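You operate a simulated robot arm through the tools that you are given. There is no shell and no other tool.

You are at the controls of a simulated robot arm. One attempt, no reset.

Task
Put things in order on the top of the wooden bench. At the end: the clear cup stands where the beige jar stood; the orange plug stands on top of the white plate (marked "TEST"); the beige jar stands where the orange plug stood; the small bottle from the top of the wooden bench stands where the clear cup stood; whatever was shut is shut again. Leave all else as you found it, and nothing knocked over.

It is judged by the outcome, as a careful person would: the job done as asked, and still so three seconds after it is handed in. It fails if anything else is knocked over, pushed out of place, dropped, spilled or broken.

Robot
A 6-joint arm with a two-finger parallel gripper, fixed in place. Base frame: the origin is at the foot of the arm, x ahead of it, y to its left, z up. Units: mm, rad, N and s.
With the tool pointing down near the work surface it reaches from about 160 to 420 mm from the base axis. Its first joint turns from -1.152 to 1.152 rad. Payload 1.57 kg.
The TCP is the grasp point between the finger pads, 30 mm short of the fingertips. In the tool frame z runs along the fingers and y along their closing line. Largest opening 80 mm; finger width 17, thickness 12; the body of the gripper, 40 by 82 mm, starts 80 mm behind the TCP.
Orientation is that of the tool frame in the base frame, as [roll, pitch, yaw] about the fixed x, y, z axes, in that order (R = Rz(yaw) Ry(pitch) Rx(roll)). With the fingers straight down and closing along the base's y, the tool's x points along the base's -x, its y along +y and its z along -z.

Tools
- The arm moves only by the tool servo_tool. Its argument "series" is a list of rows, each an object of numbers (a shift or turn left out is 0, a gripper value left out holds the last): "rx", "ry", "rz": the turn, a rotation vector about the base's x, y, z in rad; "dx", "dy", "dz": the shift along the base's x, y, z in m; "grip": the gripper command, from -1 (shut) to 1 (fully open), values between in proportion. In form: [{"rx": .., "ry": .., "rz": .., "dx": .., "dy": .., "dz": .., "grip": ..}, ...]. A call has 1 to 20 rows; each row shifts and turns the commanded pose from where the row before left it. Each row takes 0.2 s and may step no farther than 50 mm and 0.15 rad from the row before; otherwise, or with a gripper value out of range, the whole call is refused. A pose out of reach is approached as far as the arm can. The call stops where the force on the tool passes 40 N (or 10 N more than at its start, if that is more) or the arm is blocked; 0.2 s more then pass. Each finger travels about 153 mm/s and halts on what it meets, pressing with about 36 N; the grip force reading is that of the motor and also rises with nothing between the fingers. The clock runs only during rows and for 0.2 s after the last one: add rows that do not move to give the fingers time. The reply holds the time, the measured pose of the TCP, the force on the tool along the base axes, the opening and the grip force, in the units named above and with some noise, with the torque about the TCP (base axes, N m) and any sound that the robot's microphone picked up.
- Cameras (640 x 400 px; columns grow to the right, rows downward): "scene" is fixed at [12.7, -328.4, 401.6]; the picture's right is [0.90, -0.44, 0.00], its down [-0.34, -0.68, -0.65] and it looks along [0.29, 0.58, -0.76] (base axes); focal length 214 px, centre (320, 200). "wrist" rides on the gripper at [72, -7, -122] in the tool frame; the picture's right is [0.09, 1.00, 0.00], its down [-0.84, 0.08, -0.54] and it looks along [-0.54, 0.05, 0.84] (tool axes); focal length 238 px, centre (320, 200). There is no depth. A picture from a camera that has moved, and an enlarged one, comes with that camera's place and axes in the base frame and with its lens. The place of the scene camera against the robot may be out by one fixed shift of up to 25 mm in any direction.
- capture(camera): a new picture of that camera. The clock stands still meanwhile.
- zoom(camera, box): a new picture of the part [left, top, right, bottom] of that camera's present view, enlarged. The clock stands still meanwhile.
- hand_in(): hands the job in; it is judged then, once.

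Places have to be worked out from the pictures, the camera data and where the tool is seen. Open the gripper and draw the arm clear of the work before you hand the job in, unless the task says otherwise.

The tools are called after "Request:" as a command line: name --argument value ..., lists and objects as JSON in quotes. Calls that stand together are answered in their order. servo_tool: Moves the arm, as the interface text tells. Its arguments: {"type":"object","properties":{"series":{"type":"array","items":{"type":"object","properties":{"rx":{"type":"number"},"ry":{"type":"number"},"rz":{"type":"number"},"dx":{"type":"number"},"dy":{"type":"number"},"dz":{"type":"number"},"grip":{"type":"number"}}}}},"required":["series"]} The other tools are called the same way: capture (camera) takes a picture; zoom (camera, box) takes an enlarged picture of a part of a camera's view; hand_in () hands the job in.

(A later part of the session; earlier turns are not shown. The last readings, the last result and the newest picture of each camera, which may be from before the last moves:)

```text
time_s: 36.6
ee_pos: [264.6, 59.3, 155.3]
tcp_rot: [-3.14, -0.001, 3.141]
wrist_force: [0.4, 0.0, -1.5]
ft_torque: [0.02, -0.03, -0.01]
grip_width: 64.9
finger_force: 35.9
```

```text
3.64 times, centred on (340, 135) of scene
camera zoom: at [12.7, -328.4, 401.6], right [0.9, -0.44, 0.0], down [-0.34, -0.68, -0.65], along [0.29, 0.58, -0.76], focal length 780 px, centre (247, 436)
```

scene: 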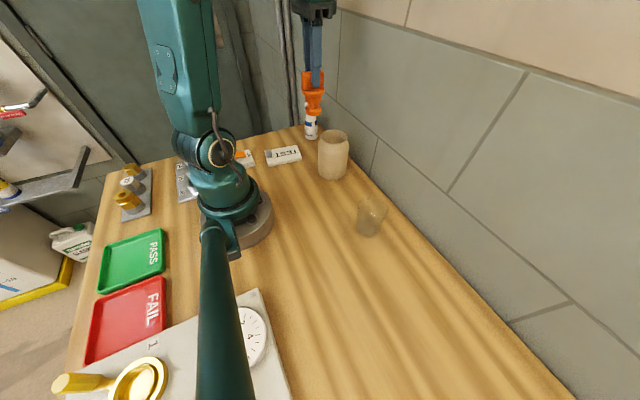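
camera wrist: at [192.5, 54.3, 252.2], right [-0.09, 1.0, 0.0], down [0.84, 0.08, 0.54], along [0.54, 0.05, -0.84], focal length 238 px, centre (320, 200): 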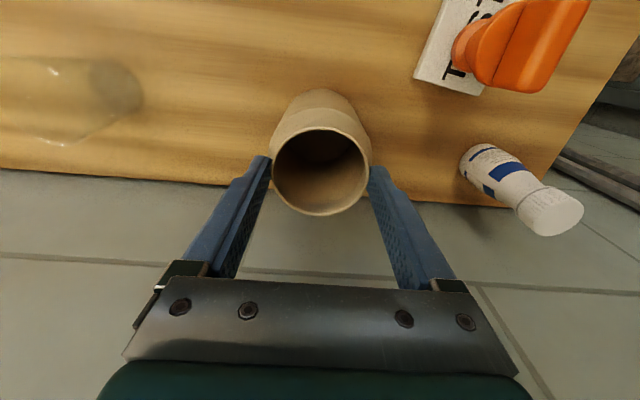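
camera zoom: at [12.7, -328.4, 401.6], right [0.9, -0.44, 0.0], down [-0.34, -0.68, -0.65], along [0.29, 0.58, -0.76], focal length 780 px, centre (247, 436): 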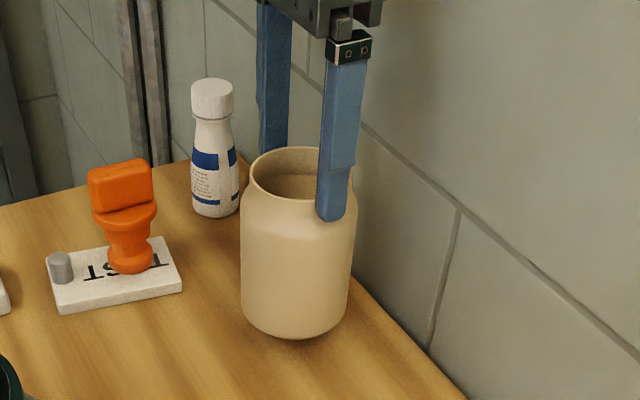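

The jar lifts with no slip, still upright. I raise it to about z=245 and carry it slowly toward the plug's old place.

Request:
servo_tool --series '[{"dz": 0.015}, {"dz": 0.02}, {"dz": 0.02}, {"dz": 0.02}, {"dz": 0.015}, {"dx": -0.001, "dy": -0.006}, {"dx": -0.001, "dy": -0.012}, {"dx": -0.001, "dy": -0.013}, {"dx": -0.001, "dy": -0.013}, {"dx": -0.001, "dy": -0.013}, {"dx": -0.001, "dy": -0.013}, {"dx": -0.001, "dy": -0.013}, {"dx": -0.001, "dy": -0.013}, {"dx": -0.001, "dy": -0.013}, {"dx": -0.001, "dy": -0.013}, {"dx": -0.001, "dy": -0.013}, {"dx": -0.001, "dy": -0.013}, {"dx": -0.001, "dy": -0.013}, {"dx": -0.001, "dy": -0.012}, {"dx": -0.0005, "dy": -0.006}]'

Request:
capture --camera "scene"

Request:
capture --camera "wrist"

```text
time_s: 40.8
ee_pos: [249.1, -121.4, 244.4]
tcp_rot: [-3.141, 0.0, 3.141]
wrist_force: [0.0, -0.4, -2.2]
ft_torque: [-0.02, 0.02, 0.0]
grip_width: 64.9
finger_force: 36.3
```

```text
taken
```

scene: 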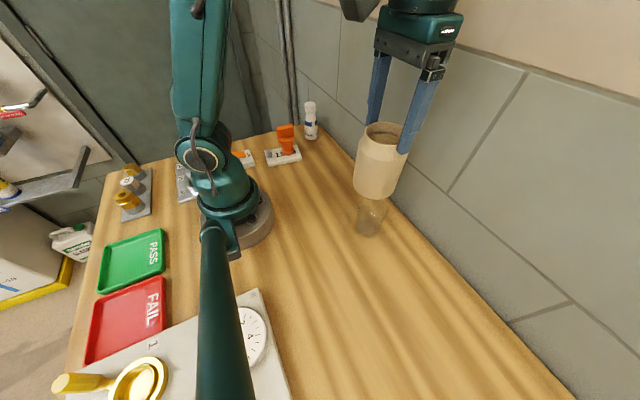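

```text
taken
camera wrist: at [177.3, -124.7, 367.2], right [-0.09, 1.0, 0.0], down [0.84, 0.08, 0.54], along [0.54, 0.05, -0.84], focal length 238 px, centre (320, 200)
```

wrist: 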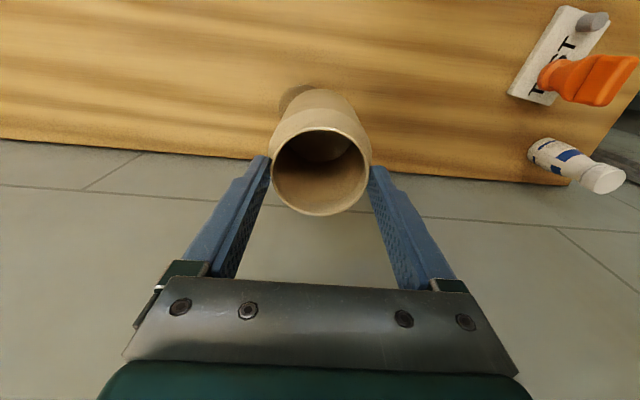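

The jar hangs upright and clear of the cup. I carry it on to above the plug's old place at (185,-277.5).

Request:
servo_tool --series '[{"dx": -0.003, "dy": -0.006}, {"dx": -0.0048, "dy": -0.012}, {"dx": -0.0048, "dy": -0.012}, {"dx": -0.0048, "dy": -0.012}, {"dx": -0.0048, "dy": -0.012}, {"dx": -0.0048, "dy": -0.012}, {"dx": -0.0048, "dy": -0.012}, {"dx": -0.0048, "dy": -0.012}, {"dx": -0.0048, "dy": -0.012}, {"dx": -0.0048, "dy": -0.012}, {"dx": -0.0048, "dy": -0.012}, {"dx": -0.0048, "dy": -0.012}, {"dx": -0.0048, "dy": -0.012}, {"dx": -0.0037, "dy": -0.0098}, {}]'

Request:
capture --camera "scene"

Request:
capture --camera "wrist"

```text
time_s: 44.0
ee_pos: [185.2, -279.4, 243.2]
tcp_rot: [-3.141, 0.001, -3.14]
wrist_force: [0.8, 0.6, -2.1]
ft_torque: [0.0, 0.01, -0.01]
grip_width: 64.7
finger_force: 36.2
```

```text
taken
```

scene: 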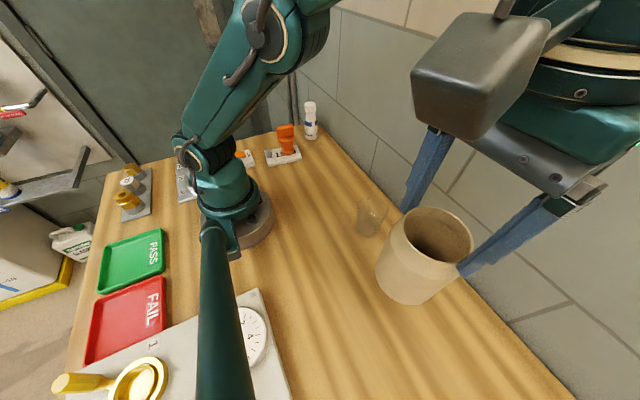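

```text
taken
camera wrist: at [113.2, -284.7, 366.2], right [-0.09, 1.0, 0.0], down [0.84, 0.08, 0.54], along [0.54, 0.05, -0.84], focal length 238 px, centre (320, 200)
```

wrist: 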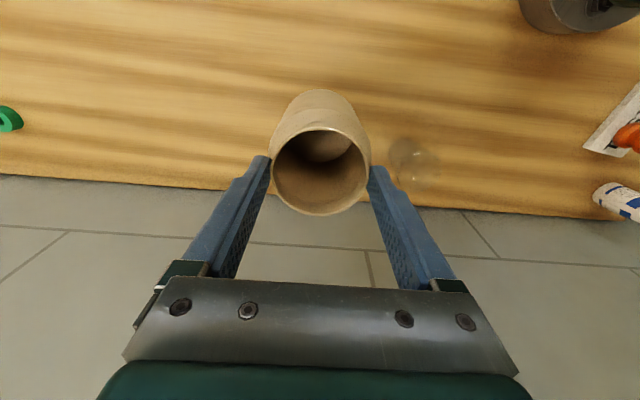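

The jar is over the target spot. I lower it smoothly to about 12 mm above the bench.

Request:
servo_tool --series '[{"dz": -0.008}, {"dz": -0.014}, {"dz": -0.014}, {"dz": -0.014}, {"dz": -0.014}, {"dz": -0.014}, {"dz": -0.012}, {"dz": -0.008}, {"dz": -0.004}, {}]'

Request:
zoom --camera "scene" --box '[340, 180, 500, 330]'

```text
time_s: 46.2
ee_pos: [185.0, -278.3, 141.1]
tcp_rot: [3.141, 0.001, 3.141]
wrist_force: [-0.4, -0.3, -1.2]
ft_torque: [0.02, 0.03, -0.03]
grip_width: 64.9
finger_force: 36.0
```

```text
2.67 times, centred on (420, 255) of scene
camera zoom: at [12.7, -328.5, 401.6], right [0.9, -0.44, 0.0], down [-0.34, -0.68, -0.65], along [0.29, 0.58, -0.76], focal length 572 px, centre (53, 53)
```

zoom: 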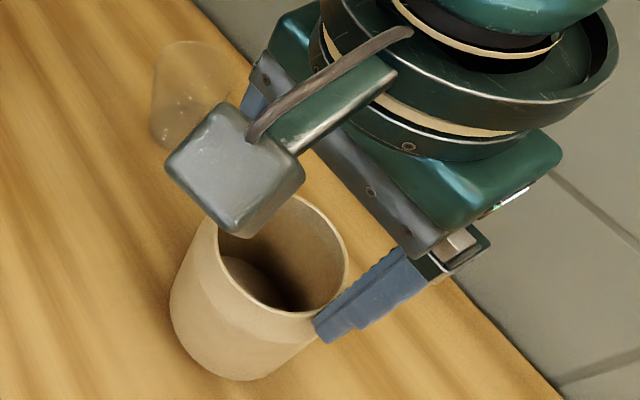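

The jar is about 11 mm above the bench; I go down in fine steps towards contact.

Request:
servo_tool --series '[{"dz": -0.003}, {"dz": -0.003}, {"dz": -0.002}, {}]'

```text
time_s: 47.2
ee_pos: [186.3, -278.8, 134.8]
tcp_rot: [-3.141, 0.0, -3.141]
wrist_force: [-0.6, -0.7, -1.3]
ft_torque: [0.0, 0.0, -0.02]
grip_width: 64.8
finger_force: 35.8
```

No contact yet, so I step down further.

Request:
servo_tool --series '[{"dz": -0.001}, {"dz": -0.001}, {"dz": -0.001}, {}]'

```text
time_s: 48.2
ee_pos: [186.3, -279.5, 131.8]
tcp_rot: [-3.141, 0.0, 3.141]
wrist_force: [-0.4, -0.9, -1.3]
ft_torque: [0.0, 0.01, 0.0]
grip_width: 64.9
finger_force: 36.3
```

Still hanging free at 131.8, and the pickup height was about 130. I take single small steps.

Request:
servo_tool --series '[{"dz": -0.001}, {}]'

Request:
servo_tool --series '[{"dz": -0.0007}, {}]'

```text
time_s: 48.8
ee_pos: [185.5, -279.2, 129.6]
tcp_rot: [-3.142, 0.0, 3.141]
wrist_force: [0.0, 0.0, -2.4]
ft_torque: [0.0, 0.01, -0.02]
grip_width: 65.0
finger_force: 36.3
```

```text
time_s: 49.4
ee_pos: [184.2, -280.4, 129.6]
tcp_rot: [3.141, 0.0, 3.141]
wrist_force: [0.6, 0.3, 2.3]
ft_torque: [0.13, -0.04, -0.01]
grip_width: 65.1
finger_force: 35.7
```

Contact is beginning, with force changing from -2.4 to +2.3 N. I press another half millimetre to seat it and then read again.

Request:
servo_tool --series '[{"dz": -0.0006}, {}]'

Request:
zoom --camera "scene" --box '[340, 180, 500, 330]'

```text
time_s: 50.0
ee_pos: [184.6, -281.1, 130.0]
tcp_rot: [-3.14, 0.0, 3.141]
wrist_force: [-4.5, 1.8, 19.2]
ft_torque: [0.52, 0.25, -0.03]
grip_width: 64.9
finger_force: 35.8
```

```text
2.67 times, centred on (420, 255) of scene
camera zoom: at [12.7, -328.4, 401.7], right [0.9, -0.44, 0.0], down [-0.34, -0.68, -0.65], along [0.29, 0.58, -0.76], focal length 572 px, centre (53, 53)
```

zoom: 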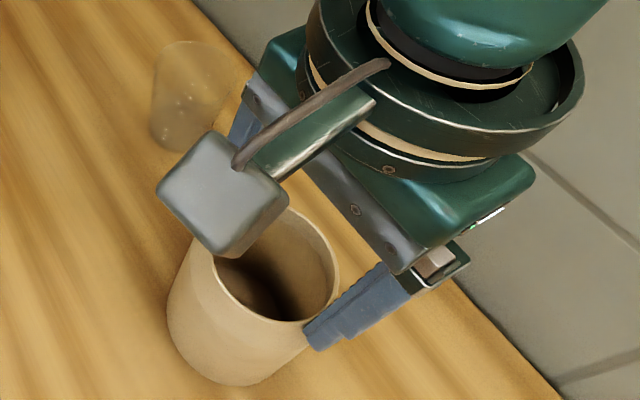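

The jar is seated on the bench at 19 N. I ease off, open the fingers fully, let it settle and rise straight up.

Request:
servo_tool --series '[{"dz": 0.0006}, {}, {"grip": 0.7}, {"grip": 0.85}, {"grip": 1.0}, {}, {}, {"dz": 0.01}, {"dz": 0.015}, {"dz": 0.02}, {"dz": 0.03}, {"dz": 0.03}, {}]'

Request:
capture --camera "wrist"

Request:
capture --camera "scene"

```text
time_s: 52.8
ee_pos: [185.7, -280.3, 235.3]
tcp_rot: [3.139, 0.0, 3.141]
wrist_force: [0.8, -0.2, 1.1]
ft_torque: [0.0, -0.04, -0.01]
grip_width: 79.9
finger_force: 0.1
```

```text
taken
camera wrist: at [114.3, -284.9, 358.1], right [-0.09, 1.0, 0.0], down [0.84, 0.08, 0.54], along [0.54, 0.05, -0.84], focal length 238 px, centre (320, 200)
```

wrist: 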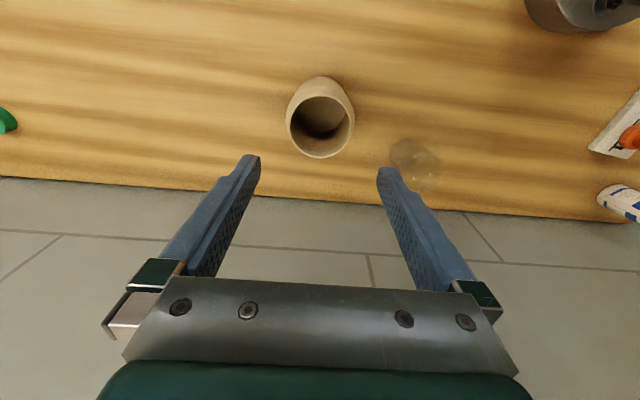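

```text
taken
```

scene: 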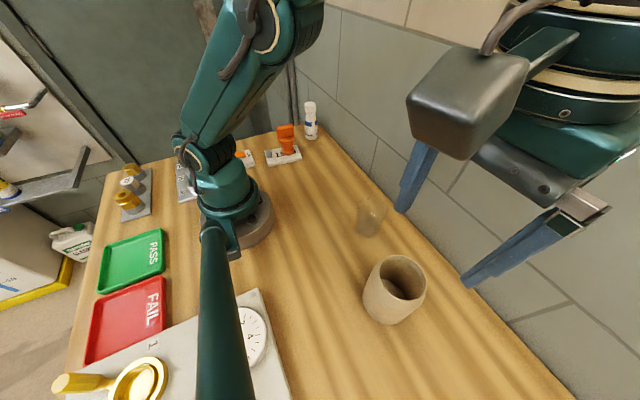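

The jar stands where the plug was. Next is the clear cup: I move to view it from close by at about (228,-140).

Request:
servo_tool --series '[{"dx": 0.004, "dy": 0.017}, {"dx": 0.005, "dy": 0.017}, {"dx": 0.005, "dy": 0.017}, {"dx": 0.005, "dy": 0.017}, {"dx": 0.005, "dy": 0.017}, {"dx": 0.006, "dy": 0.017}, {"dx": 0.006, "dy": 0.017}, {"dx": 0.006, "dy": 0.017}, {"dz": -0.02}, {"dz": -0.02}, {}]'

Request:
capture --camera "wrist"

Request:
zoom --camera "wrist" --box '[240, 60, 400, 200]'

Request:
zoom --camera "scene" --box '[330, 150, 450, 260]'

```text
time_s: 55.2
ee_pos: [227.3, -143.1, 193.8]
tcp_rot: [-3.141, 0.001, 3.141]
wrist_force: [-0.9, 0.0, -0.1]
ft_torque: [-0.01, 0.01, -0.02]
grip_width: 79.8
finger_force: 0.0
```

```text
taken
camera wrist: at [155.0, -147.9, 316.6], right [-0.09, 1.0, 0.0], down [0.84, 0.08, 0.54], along [0.54, 0.05, -0.84], focal length 238 px, centre (320, 200)
```

wrist: 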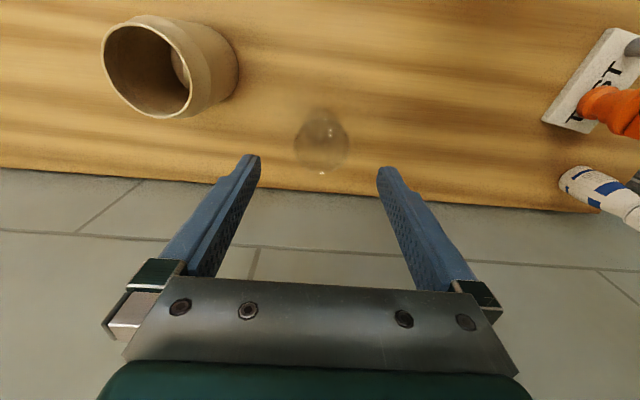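

```text
2.86 times, centred on (320, 130) of wrist
camera zoom: at [155.0, -147.9, 316.6], right [-0.09, 1.0, 0.0], down [0.84, 0.08, 0.54], along [0.54, 0.05, -0.84], focal length 681 px, centre (320, 400)
```

zoom: 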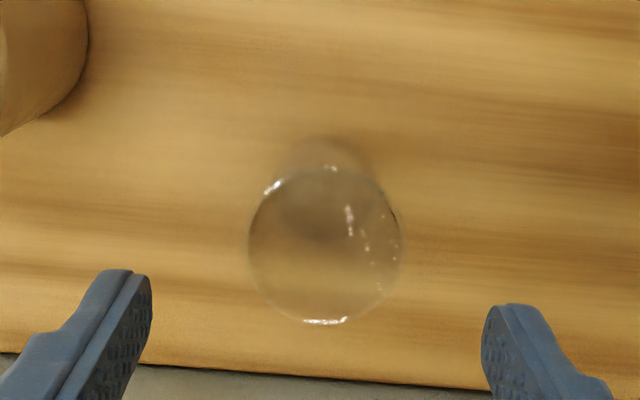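

```text
3.64 times, centred on (390, 205) of scene
camera zoom: at [12.7, -328.4, 401.6], right [0.9, -0.44, 0.0], down [-0.34, -0.68, -0.65], along [0.29, 0.58, -0.76], focal length 780 px, centre (66, 182)
```

zoom: 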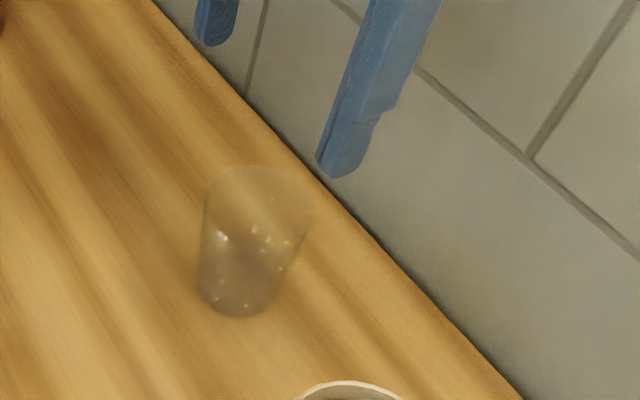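

The cup is a tapered glass about 55 mm wide at the rim, with the rim at z≈80 and its centre near (241,-138). I centre over it and lower to z≈150 for a refined look.

Request:
servo_tool --series '[{"dx": 0.007, "dy": 0.0014}, {"dx": 0.007, "dy": 0.0014}, {"dz": -0.015}, {"dz": -0.015}, {"dz": -0.013}, {}]'

Request:
capture --camera "wrist"

Request:
zoom --camera "wrist" --box '[240, 70, 400, 200]'

Request:
zoom --camera "scene" --box '[330, 150, 450, 260]'

```text
time_s: 56.6
ee_pos: [240.8, -140.6, 151.9]
tcp_rot: [3.14, 0.001, 3.14]
wrist_force: [-0.6, 0.8, -1.3]
ft_torque: [0.0, -0.01, -0.01]
grip_width: 79.9
finger_force: 0.1
```

```text
taken
camera wrist: at [169.4, -145.4, 274.1], right [-0.09, 1.0, 0.0], down [0.84, 0.08, 0.54], along [0.54, 0.05, -0.84], focal length 238 px, centre (320, 200)
```

wrist: 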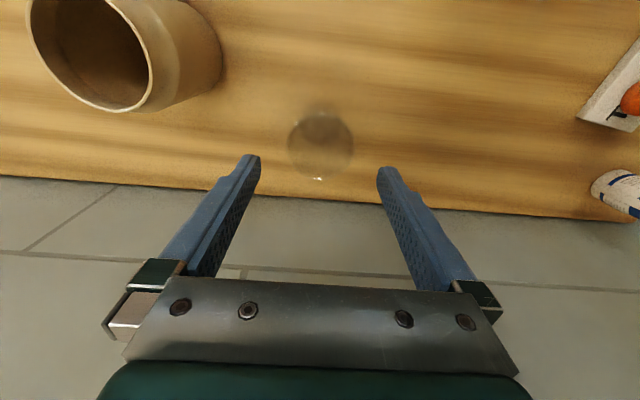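

```text
3.08 times, centred on (320, 135) of wrist
camera zoom: at [169.4, -145.4, 274.1], right [-0.09, 1.0, 0.0], down [0.84, 0.08, 0.54], along [0.54, 0.05, -0.84], focal length 733 px, centre (320, 400)
```

zoom: 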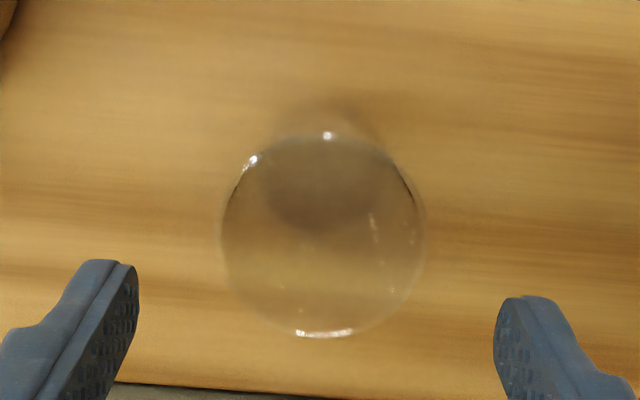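

```text
3.64 times, centred on (390, 205) of scene
camera zoom: at [12.7, -328.4, 401.6], right [0.9, -0.44, 0.0], down [-0.34, -0.68, -0.65], along [0.29, 0.58, -0.76], focal length 780 px, centre (66, 182)
```

zoom: 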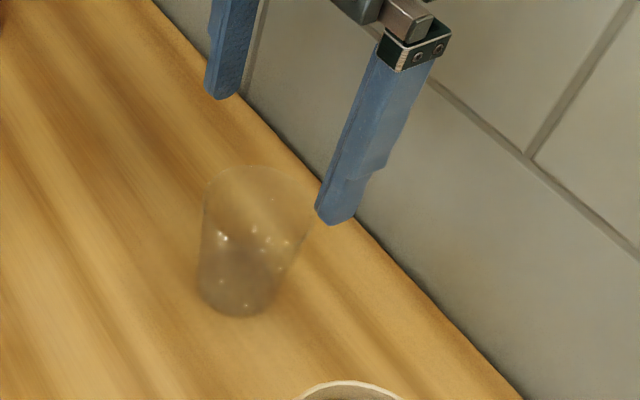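

Cross-checking with the fingertips in the scene view gives a cup rim centre of (241,-138), a rim height of about 84 and a width of about 55 mm. The tool is right over it. I lower so the rim sits at the pads and close gently.

Request:
servo_tool --series '[{"dz": -0.015}, {"dz": -0.015}, {"dz": -0.015}, {"dz": -0.015}, {"dz": -0.01}, {}, {"grip": 0.7}, {"grip": 0.55}, {"grip": 0.48}, {"grip": 0.42}, {"grip": 0.37}, {"grip": 0.33}, {}, {}]'

Request:
capture --camera "wrist"

Request:
zoom --camera "scene" --box '[330, 150, 450, 260]'

```text
time_s: 59.6
ee_pos: [242.4, -141.8, 82.9]
tcp_rot: [-3.141, 0.0, -3.141]
wrist_force: [-0.3, 0.5, -0.2]
ft_torque: [0.01, 0.02, -0.02]
grip_width: 59.3
finger_force: 35.9
```

```text
taken
camera wrist: at [170.1, -145.6, 204.7], right [-0.09, 1.0, 0.0], down [0.84, 0.08, 0.54], along [0.54, 0.05, -0.84], focal length 238 px, centre (320, 200)
```

wrist: 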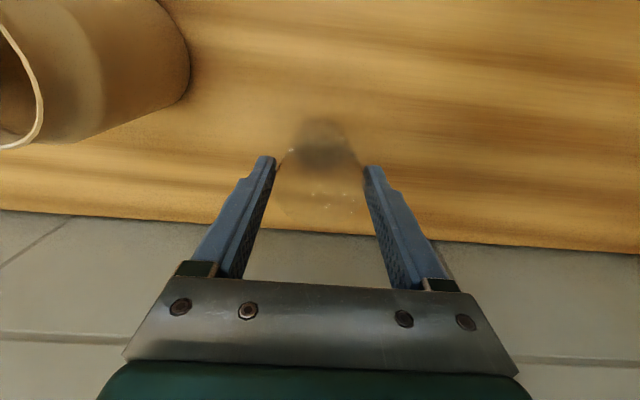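

```text
3.64 times, centred on (390, 205) of scene
camera zoom: at [12.7, -328.4, 401.6], right [0.9, -0.44, 0.0], down [-0.34, -0.68, -0.65], along [0.29, 0.58, -0.76], focal length 780 px, centre (66, 182)
```

zoom: 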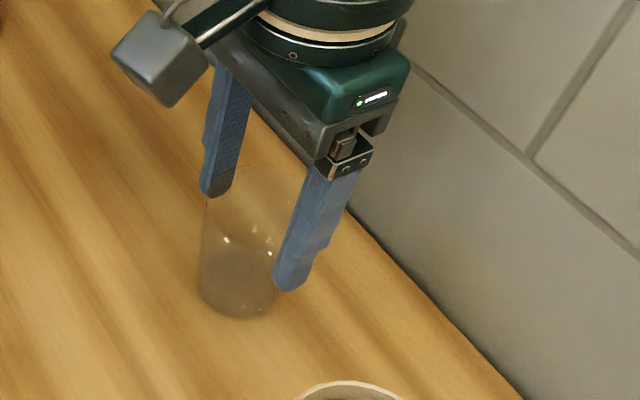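

The fingers stopped at 59.3 mm on the cup rim. I check in close-up where the rim sits relative to the pads.

Request:
zoom --camera "wrist" --box '[240, 90, 400, 240]'

Request:
zoom --camera "scene" --box '[360, 170, 420, 250]'

```text
2.67 times, centred on (320, 165) of wrist
camera zoom: at [170.1, -145.6, 204.7], right [-0.09, 1.0, 0.0], down [0.84, 0.08, 0.54], along [0.54, 0.05, -0.84], focal length 636 px, centre (320, 293)
```

zoom: 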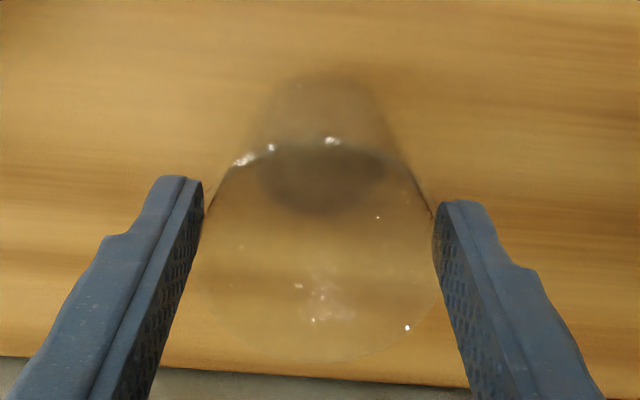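

```text
5.00 times, centred on (390, 210) of scene
camera zoom: at [12.7, -328.4, 401.6], right [0.9, -0.44, 0.0], down [-0.34, -0.68, -0.65], along [0.29, 0.58, -0.76], focal length 1072 px, centre (-30, 150)
```

zoom: 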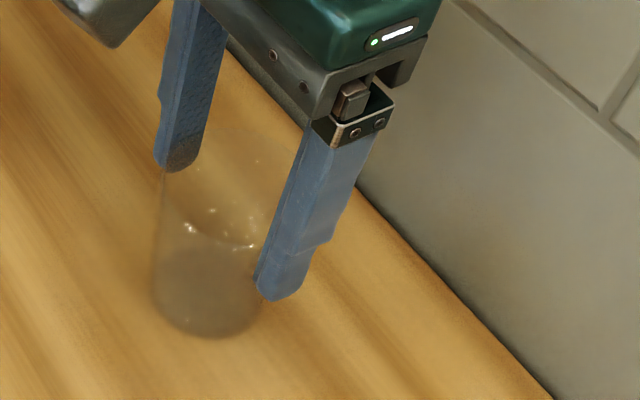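

The base circle puts the cup centre at about (244,-138.5) and the rim at z≈76, so the pads hold it properly, about 2 mm off centre in x. I lift gently and check.

Request:
servo_tool --series '[{"grip": 0.2}, {}, {"dz": 0.003}, {"dz": 0.006}, {"dz": 0.008}, {"dz": 0.008}, {}]'

Request:
zoom --camera "scene" --box '[330, 150, 450, 260]'

Request:
zoom --camera "wrist" --box '[240, 90, 400, 240]'

```text
time_s: 61.2
ee_pos: [241.8, -140.9, 106.6]
tcp_rot: [3.141, 0.0, 3.141]
wrist_force: [-0.3, 0.1, -1.3]
ft_torque: [0.04, -0.05, 0.01]
grip_width: 59.3
finger_force: 36.2
```

```text
3.64 times, centred on (390, 205) of scene
camera zoom: at [12.7, -328.4, 401.6], right [0.9, -0.44, 0.0], down [-0.34, -0.68, -0.65], along [0.29, 0.58, -0.76], focal length 780 px, centre (66, 182)
```

zoom: 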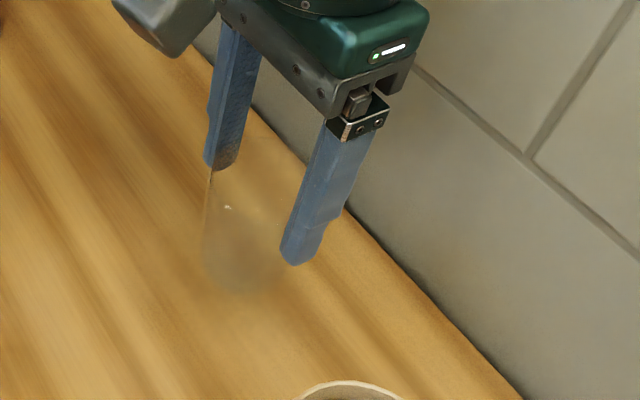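

```text
2.67 times, centred on (320, 165) of wrist
camera zoom: at [169.4, -145.2, 228.5], right [-0.09, 1.0, 0.0], down [0.84, 0.08, 0.54], along [0.54, 0.05, -0.84], focal length 636 px, centre (320, 293)
```

zoom: 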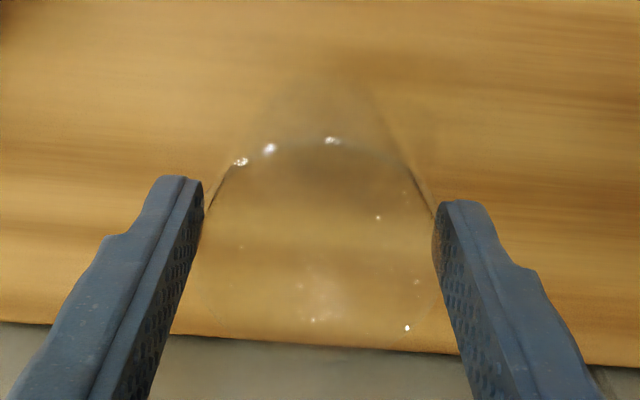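

The cup hangs steadily with no slip. I raise it a bit more and carry it slowly to the jar's old place.

Request:
servo_tool --series '[{"dz": 0.012}, {"dz": 0.014}, {"dz": 0.012}, {"dx": 0.0007, "dy": 0.007}, {"dx": 0.0014, "dy": 0.013}, {"dx": 0.0015, "dy": 0.014}, {"dx": 0.0015, "dy": 0.015}, {"dx": 0.0015, "dy": 0.015}, {"dx": 0.0015, "dy": 0.015}, {"dx": 0.0015, "dy": 0.015}, {"dx": 0.0015, "dy": 0.015}, {"dx": 0.0015, "dy": 0.015}, {"dx": 0.0015, "dy": 0.015}, {"dx": 0.0015, "dy": 0.015}, {"dx": 0.0015, "dy": 0.015}, {"dx": 0.0015, "dy": 0.013}, {"dx": 0.0014, "dy": 0.012}, {"dx": 0.0009, "dy": 0.0064}, {}]'

Request:
capture --camera "wrist"

Request:
capture --camera "scene"

```text
time_s: 65.2
ee_pos: [262.7, 59.8, 145.1]
tcp_rot: [-3.141, -0.001, 3.141]
wrist_force: [-0.9, 0.7, -0.6]
ft_torque: [0.01, 0.04, 0.04]
grip_width: 59.1
finger_force: 36.1
```

```text
taken
camera wrist: at [191.0, 54.3, 267.1], right [-0.09, 1.0, 0.0], down [0.84, 0.08, 0.54], along [0.54, 0.05, -0.84], focal length 238 px, centre (320, 200)
```

wrist: 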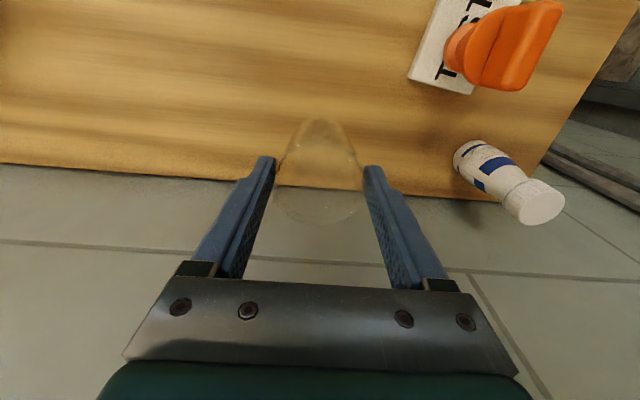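

```text
taken
```

scene: 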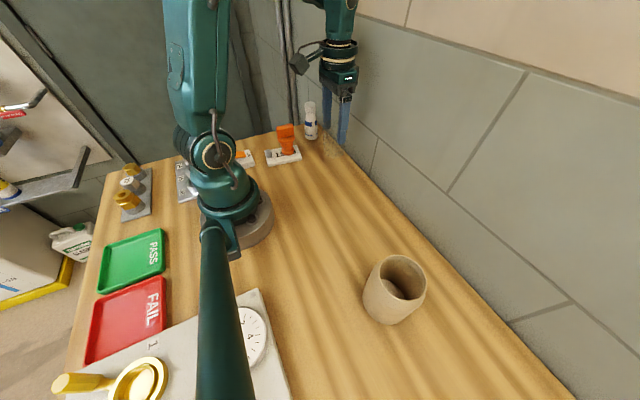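

The cup is over the jar's old place, with the tool at (263,61) and the cup centre at about (265,61). I lower it smoothly, then in fine steps.

Request:
servo_tool --series '[{"dz": -0.008}, {"dz": -0.012}, {"dz": -0.012}, {"dz": -0.01}, {"dz": -0.007}, {"dz": -0.004}, {}]'

Request:
servo_tool --series '[{"dz": -0.003}, {"dz": -0.002}, {"dz": -0.001}, {}]'

```text
time_s: 66.8
ee_pos: [261.9, 61.8, 93.0]
tcp_rot: [3.141, 0.001, 3.14]
wrist_force: [1.0, 0.3, -0.5]
ft_torque: [0.0, 0.0, 0.01]
grip_width: 59.1
finger_force: 36.1
```

```text
time_s: 67.8
ee_pos: [261.9, 60.4, 86.2]
tcp_rot: [3.14, 0.0, -3.142]
wrist_force: [0.5, -0.5, -0.3]
ft_torque: [0.0, -0.02, 0.01]
grip_width: 59.3
finger_force: 36.0
```

No contact yet at 86.2, and the pickup height was about 82.5. I continue in 1 mm steps.

Request:
servo_tool --series '[{"dz": -0.001}, {"dz": -0.001}, {}]'

Request:
servo_tool --series '[{"dz": -0.001}, {}]'

```text
time_s: 68.6
ee_pos: [262.8, 59.9, 83.7]
tcp_rot: [3.14, 0.001, -3.141]
wrist_force: [-0.9, 0.2, 0.7]
ft_torque: [0.01, 0.01, -0.01]
grip_width: 59.1
finger_force: 35.5
```

```text
time_s: 69.2
ee_pos: [262.8, 60.3, 82.7]
tcp_rot: [-3.141, 0.001, 3.141]
wrist_force: [0.4, 0.0, -0.6]
ft_torque: [-0.01, 0.02, 0.0]
grip_width: 58.9
finger_force: 36.0
```

Still free at 82.7; I take smaller steps.

Request:
servo_tool --series '[{"dz": -0.0007}, {}]'

Request:
servo_tool --series '[{"dz": -0.0007}, {}]'

```text
time_s: 69.8
ee_pos: [262.1, 60.0, 82.1]
tcp_rot: [3.141, 0.002, 3.141]
wrist_force: [-1.6, -1.6, 13.5]
ft_torque: [-0.11, 0.09, 0.0]
grip_width: 59.1
finger_force: 35.9
```

```text
time_s: 70.4
ee_pos: [262.0, 58.5, 82.1]
tcp_rot: [3.139, 0.002, 3.141]
wrist_force: [-2.6, 2.4, 32.4]
ft_torque: [0.1, 0.1, 0.05]
grip_width: 58.9
finger_force: 35.7
```

The cup is firmly on the bench at 32 N. I ease off about 1 mm, open the fingers evenly and rise straight up.

Request:
servo_tool --series '[{"dz": 0.0005}, {"dz": 0.0005}, {}, {"grip": 0.55}, {"grip": 0.7}, {"grip": 0.85}, {"grip": 1.0}, {}, {"dz": 0.01}, {"dz": 0.02}, {"dz": 0.03}, {"dz": 0.04}, {"dz": 0.04}, {}]'

Request:
capture --camera "wrist"

Request:
zoom --camera "scene" --box '[220, 80, 380, 200]'

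```text
time_s: 73.4
ee_pos: [263.8, 60.1, 222.2]
tcp_rot: [3.141, 0.0, -3.141]
wrist_force: [-0.1, -0.6, 0.0]
ft_torque: [0.01, -0.01, 0.01]
grip_width: 80.1
finger_force: 0.0
```

```text
taken
camera wrist: at [191.8, 55.2, 344.2], right [-0.09, 1.0, 0.0], down [0.84, 0.08, 0.54], along [0.54, 0.05, -0.84], focal length 238 px, centre (320, 200)
```

wrist: 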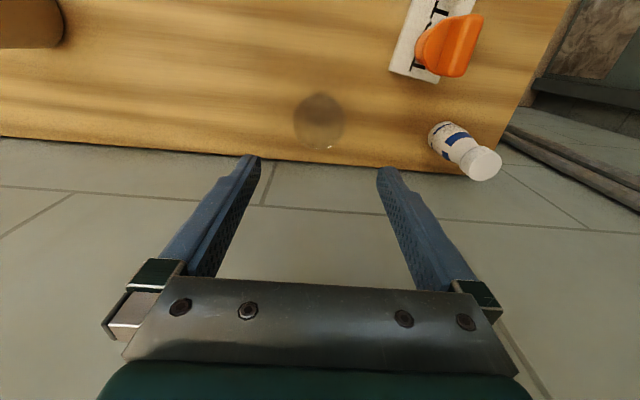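

```text
3.33 times, centred on (300, 140) of scene
camera zoom: at [12.7, -328.4, 401.6], right [0.9, -0.44, 0.0], down [-0.34, -0.68, -0.65], along [0.29, 0.58, -0.76], focal length 715 px, centre (387, 400)
```

zoom: 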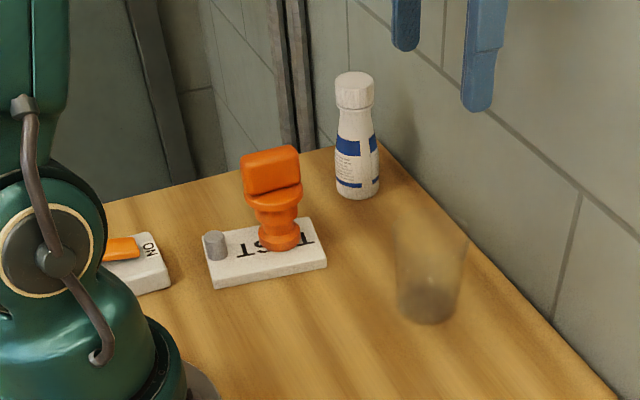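

The cup stands where the jar stood. Now I go for the bottle, moving high to about (255,200) to view it closely.

Request:
servo_tool --series '[{"dx": -0.001, "dy": 0.015}, {"dx": -0.001, "dy": 0.018}, {"dx": -0.001, "dy": 0.018}, {"dx": -0.001, "dy": 0.018}, {"dx": -0.001, "dy": 0.018}, {"dx": -0.001, "dy": 0.018}, {"dx": -0.001, "dy": 0.018}, {"dx": -0.001, "dy": 0.015}, {}]'

Request:
capture --camera "wrist"

Request:
zoom --camera "wrist" --box '[270, 50, 450, 210]'

Request:
zoom --camera "scene" --box '[270, 60, 370, 190]'

```text
time_s: 75.4
ee_pos: [255.5, 199.7, 222.1]
tcp_rot: [-3.142, -0.002, 3.14]
wrist_force: [0.4, 0.3, 0.3]
ft_torque: [0.01, -0.01, 0.0]
grip_width: 80.0
finger_force: 0.1
```

```text
taken
camera wrist: at [182.7, 194.1, 344.5], right [-0.09, 1.0, 0.0], down [0.84, 0.08, 0.54], along [0.54, 0.05, -0.84], focal length 238 px, centre (320, 200)
```

wrist: 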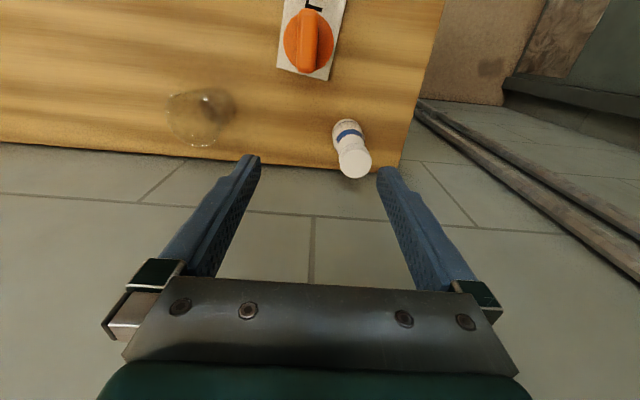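

```text
2.50 times, centred on (360, 130) of wrist
camera zoom: at [182.7, 194.1, 344.5], right [-0.09, 1.0, 0.0], down [0.84, 0.08, 0.54], along [0.54, 0.05, -0.84], focal length 596 px, centre (220, 375)
```

zoom: 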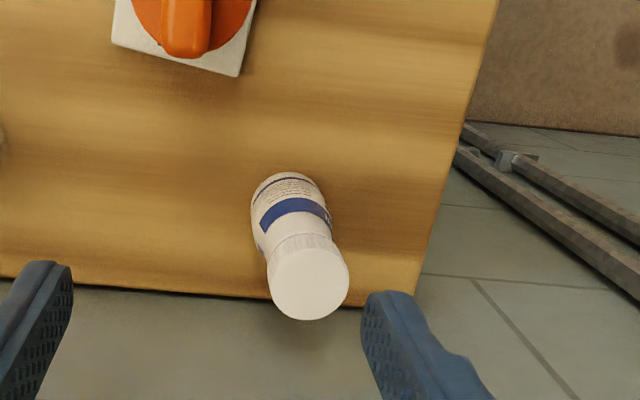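

```text
3.08 times, centred on (320, 125) of scene
camera zoom: at [12.7, -328.4, 401.6], right [0.9, -0.44, 0.0], down [-0.34, -0.68, -0.65], along [0.29, 0.58, -0.76], focal length 660 px, centre (320, 431)
```

zoom: 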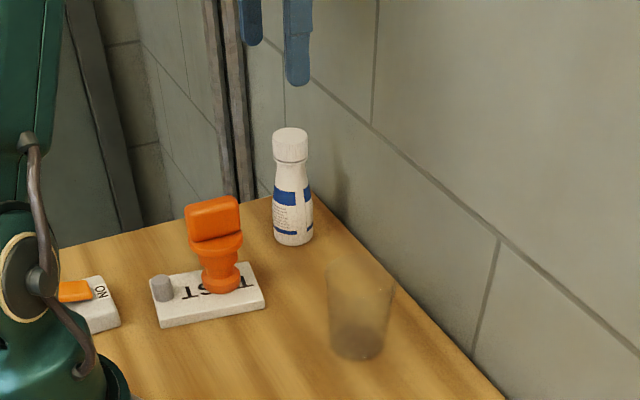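

The bottle stands at about (284,241.8), roughly 109 mm tall with a 40 mm wide body. I move directly above it and lower to just above its cap for a check.

Request:
servo_tool --series '[{"dx": 0.0098, "dy": 0.0136}, {"dx": 0.0098, "dy": 0.0136}, {"dx": 0.0097, "dy": 0.0135}, {}, {"dz": -0.015}, {"dz": -0.015}, {"dz": -0.015}, {"dz": -0.012}, {}]'

Request:
capture --camera "wrist"

Request:
capture --camera "scene"

Request:
zoom --camera "wrist" --box '[240, 70, 400, 200]'

```text
time_s: 77.4
ee_pos: [274.8, 227.7, 161.7]
tcp_rot: [3.141, 0.002, 3.141]
wrist_force: [0.4, -0.4, 0.5]
ft_torque: [-0.03, 0.02, 0.01]
grip_width: 80.0
finger_force: 0.1
out of reach, approached as far as the arm can: row 3
```

```text
taken
camera wrist: at [203.2, 223.7, 284.0], right [-0.09, 1.0, 0.0], down [0.84, 0.08, 0.54], along [0.54, 0.05, -0.84], focal length 238 px, centre (320, 200)
```

wrist: 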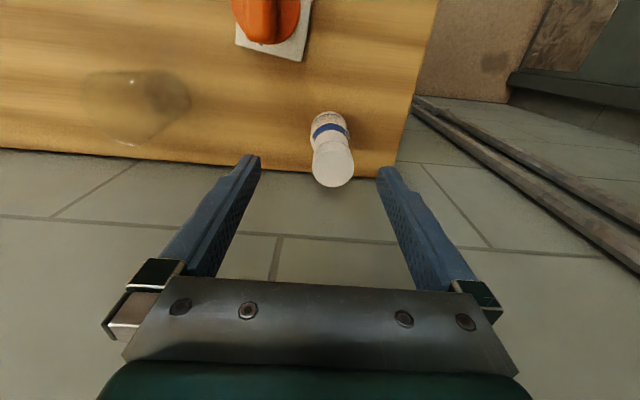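

```text
taken
```

scene: 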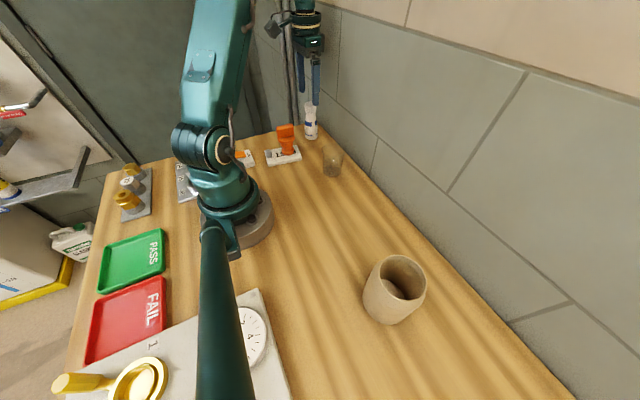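

```text
3.08 times, centred on (320, 135) of wrist
camera zoom: at [203.2, 223.7, 284.0], right [-0.09, 1.0, 0.0], down [0.84, 0.08, 0.54], along [0.54, 0.05, -0.84], focal length 733 px, centre (320, 400)
```

zoom: 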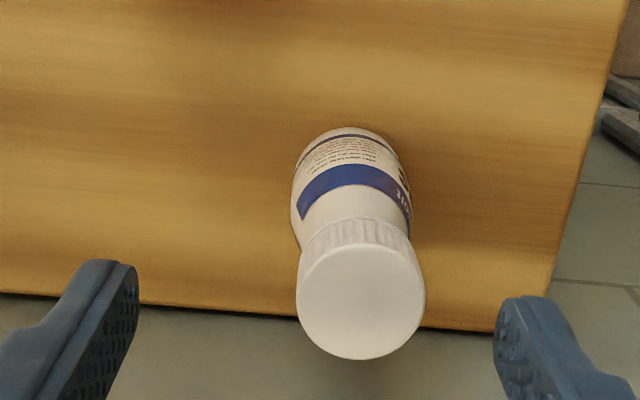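

The move stopped slightly short because reach is limited at that height. The bottle is at (284.3,242.3), so I shift the remaining (+9,+11.6) at the present height and look again.

Request:
servo_tool --series '[{"dx": 0.0045, "dy": 0.0058}, {"dx": 0.0046, "dy": 0.0058}, {}]'

Request:
zoom --camera "wrist" --box '[240, 70, 400, 200]'

Request:
zoom --camera "scene" --box '[260, 0, 380, 150]'

```text
time_s: 78.2
ee_pos: [283.2, 238.7, 160.6]
tcp_rot: [3.141, -0.001, -3.141]
wrist_force: [0.4, 0.2, -0.1]
ft_torque: [0.01, -0.02, 0.0]
grip_width: 80.1
finger_force: 0.1
```

```text
3.08 times, centred on (320, 135) of wrist
camera zoom: at [212.1, 235.1, 283.5], right [-0.09, 1.0, 0.0], down [0.84, 0.08, 0.54], along [0.54, 0.05, -0.84], focal length 733 px, centre (320, 400)
```

zoom: 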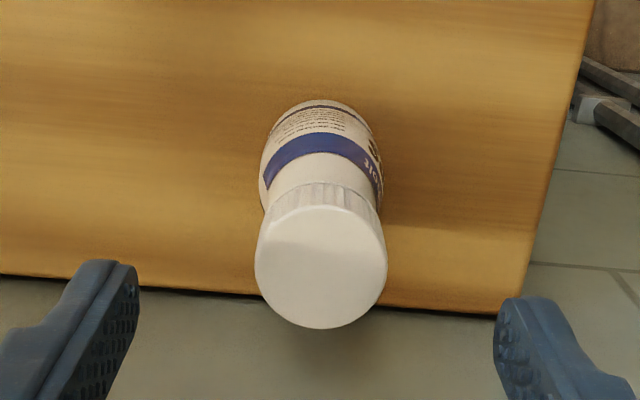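

```text
2.67 times, centred on (320, 75) of scene
camera zoom: at [12.7, -328.4, 401.6], right [0.9, -0.44, 0.0], down [-0.34, -0.68, -0.65], along [0.29, 0.58, -0.76], focal length 572 px, centre (320, 533)
```

zoom: 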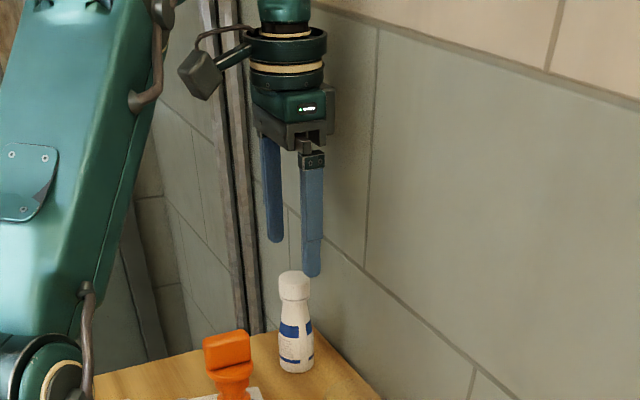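

The tool is exactly centred over the cap. I descend with open fingers around the bottle to z≈48, so the pads meet the straight lower body.

Request:
servo_tool --series '[{"dz": -0.012}, {"dz": -0.015}, {"dz": -0.015}, {"dz": -0.015}, {"dz": -0.015}, {"dz": -0.015}, {"dz": -0.015}, {"dz": -0.01}, {}]'

Request:
capture --camera "wrist"

Request:
zoom --camera "scene" --box '[260, 50, 380, 180]'

```text
time_s: 80.2
ee_pos: [282.9, 239.4, 49.6]
tcp_rot: [3.141, 0.0, 3.141]
wrist_force: [-0.1, -0.2, 0.0]
ft_torque: [0.02, 0.01, 0.04]
grip_width: 80.2
finger_force: 0.2
```

```text
taken
camera wrist: at [211.4, 234.0, 172.2], right [-0.09, 1.0, 0.0], down [0.84, 0.08, 0.54], along [0.54, 0.05, -0.84], focal length 238 px, centre (320, 200)
```

wrist: 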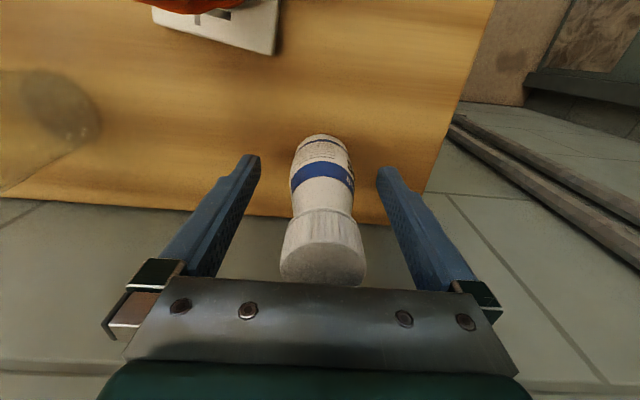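

```text
3.08 times, centred on (320, 115) of scene
camera zoom: at [12.7, -328.4, 401.6], right [0.9, -0.44, 0.0], down [-0.34, -0.68, -0.65], along [0.29, 0.58, -0.76], focal length 660 px, centre (320, 462)
```

zoom: 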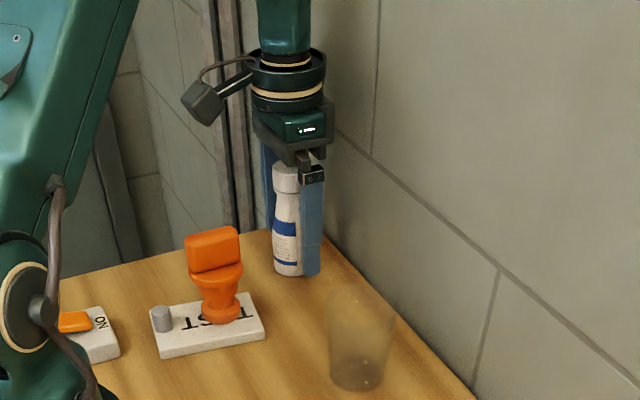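

The bottle is centred between the fingers with the palm clear of the cap. I close gradually.

Request:
servo_tool --series '[{"grip": 0.5}, {"grip": 0.25}, {"grip": 0.1}, {"grip": 0.03}, {"grip": -0.05}, {"grip": -0.15}, {"grip": -0.4}, {}, {}]'

Request:
capture --camera "wrist"

```text
time_s: 82.2
ee_pos: [282.8, 239.5, 51.0]
tcp_rot: [-3.142, -0.002, 3.141]
wrist_force: [0.0, -0.1, 0.9]
ft_torque: [-0.01, 0.03, -0.02]
grip_width: 40.9
finger_force: 36.6
```

```text
taken
camera wrist: at [211.4, 234.0, 172.4], right [-0.09, 1.0, 0.0], down [0.84, 0.08, 0.54], along [0.54, 0.05, -0.84], focal length 238 px, centre (320, 200)
```

wrist: 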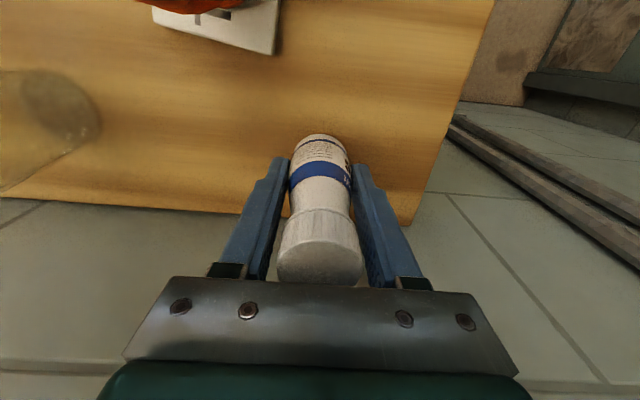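

The bottle is gripped at 40.9 mm with 36 N. I lift it straight up to about z=150 and check.

Request:
servo_tool --series '[{"dz": 0.004}, {"dz": 0.01}, {"dz": 0.015}, {"dz": 0.018}, {"dz": 0.018}, {"dz": 0.018}, {"dz": 0.014}, {}]'

Request:
capture --camera "wrist"

Request:
capture --camera "scene"

```text
time_s: 84.0
ee_pos: [284.0, 236.8, 147.5]
tcp_rot: [3.141, 0.0, -3.142]
wrist_force: [1.3, -0.8, -0.9]
ft_torque: [0.0, 0.05, 0.02]
grip_width: 40.9
finger_force: 35.9
```

```text
taken
camera wrist: at [211.4, 233.1, 270.2], right [-0.09, 1.0, 0.0], down [0.84, 0.08, 0.54], along [0.54, 0.05, -0.84], focal length 238 px, centre (320, 200)
```

wrist: 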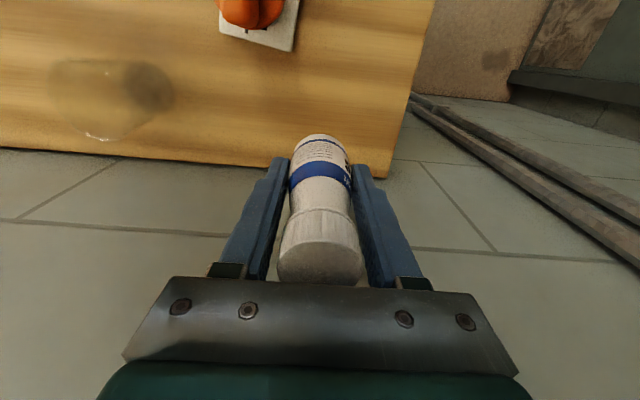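

```text
taken
```

scene: 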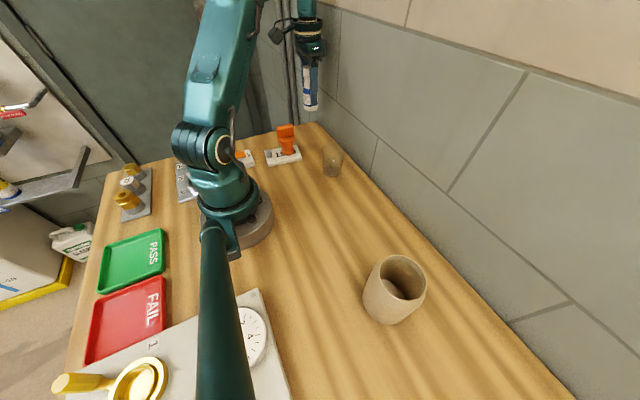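

The bottle is lifted cleanly. I carry it inward and up, then over the cup at a safe height towards the cup's old place.

Request:
servo_tool --series '[{"dx": -0.0036, "dy": -0.01, "dz": 0.003}, {"dx": -0.0036, "dy": -0.016, "dz": 0.006}, {"dx": -0.0036, "dy": -0.016, "dz": 0.008}, {"dx": -0.0036, "dy": -0.016, "dz": 0.008}, {"dx": -0.0036, "dy": -0.016, "dz": 0.008}, {"dx": -0.0034, "dy": -0.016, "dz": 0.007}, {"dx": -0.001, "dy": -0.018}, {"dx": -0.001, "dy": -0.018}, {"dx": -0.001, "dy": -0.018}, {"dx": -0.001, "dy": -0.018}, {"dx": -0.001, "dy": -0.018}, {"dx": -0.001, "dy": -0.018}, {"dx": -0.001, "dy": -0.018}, {"dx": -0.001, "dy": -0.018}, {"dx": -0.001, "dy": -0.018}, {"dx": -0.001, "dy": -0.018}, {"dx": -0.001, "dy": -0.018}, {"dx": -0.001, "dy": -0.018}, {"dx": -0.001, "dy": -0.018}, {"dx": -0.001, "dy": -0.014}]'

Request:
capture --camera "scene"

Request:
capture --camera "wrist"

```text
time_s: 88.2
ee_pos: [247.7, -100.0, 186.2]
tcp_rot: [-3.141, -0.001, -3.141]
wrist_force: [0.1, -0.4, -0.9]
ft_torque: [-0.02, -0.03, 0.0]
grip_width: 40.6
finger_force: 36.0
```

```text
taken
```

scene: 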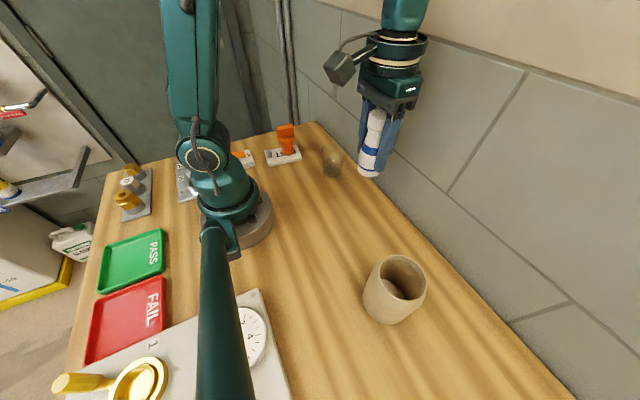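

```text
taken
camera wrist: at [175.7, -104.2, 308.6], right [-0.09, 1.0, 0.0], down [0.84, 0.08, 0.54], along [0.54, 0.05, -0.84], focal length 238 px, centre (320, 200)
```

wrist: 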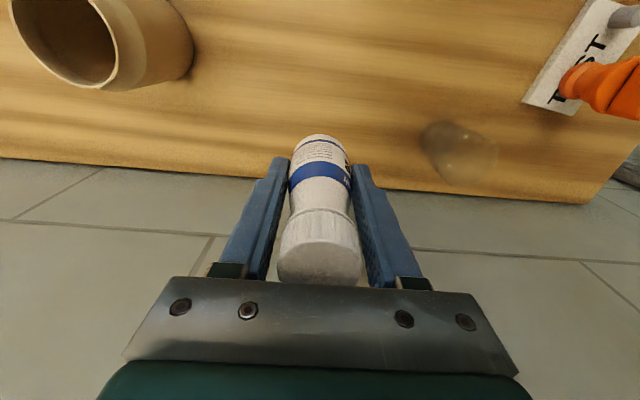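

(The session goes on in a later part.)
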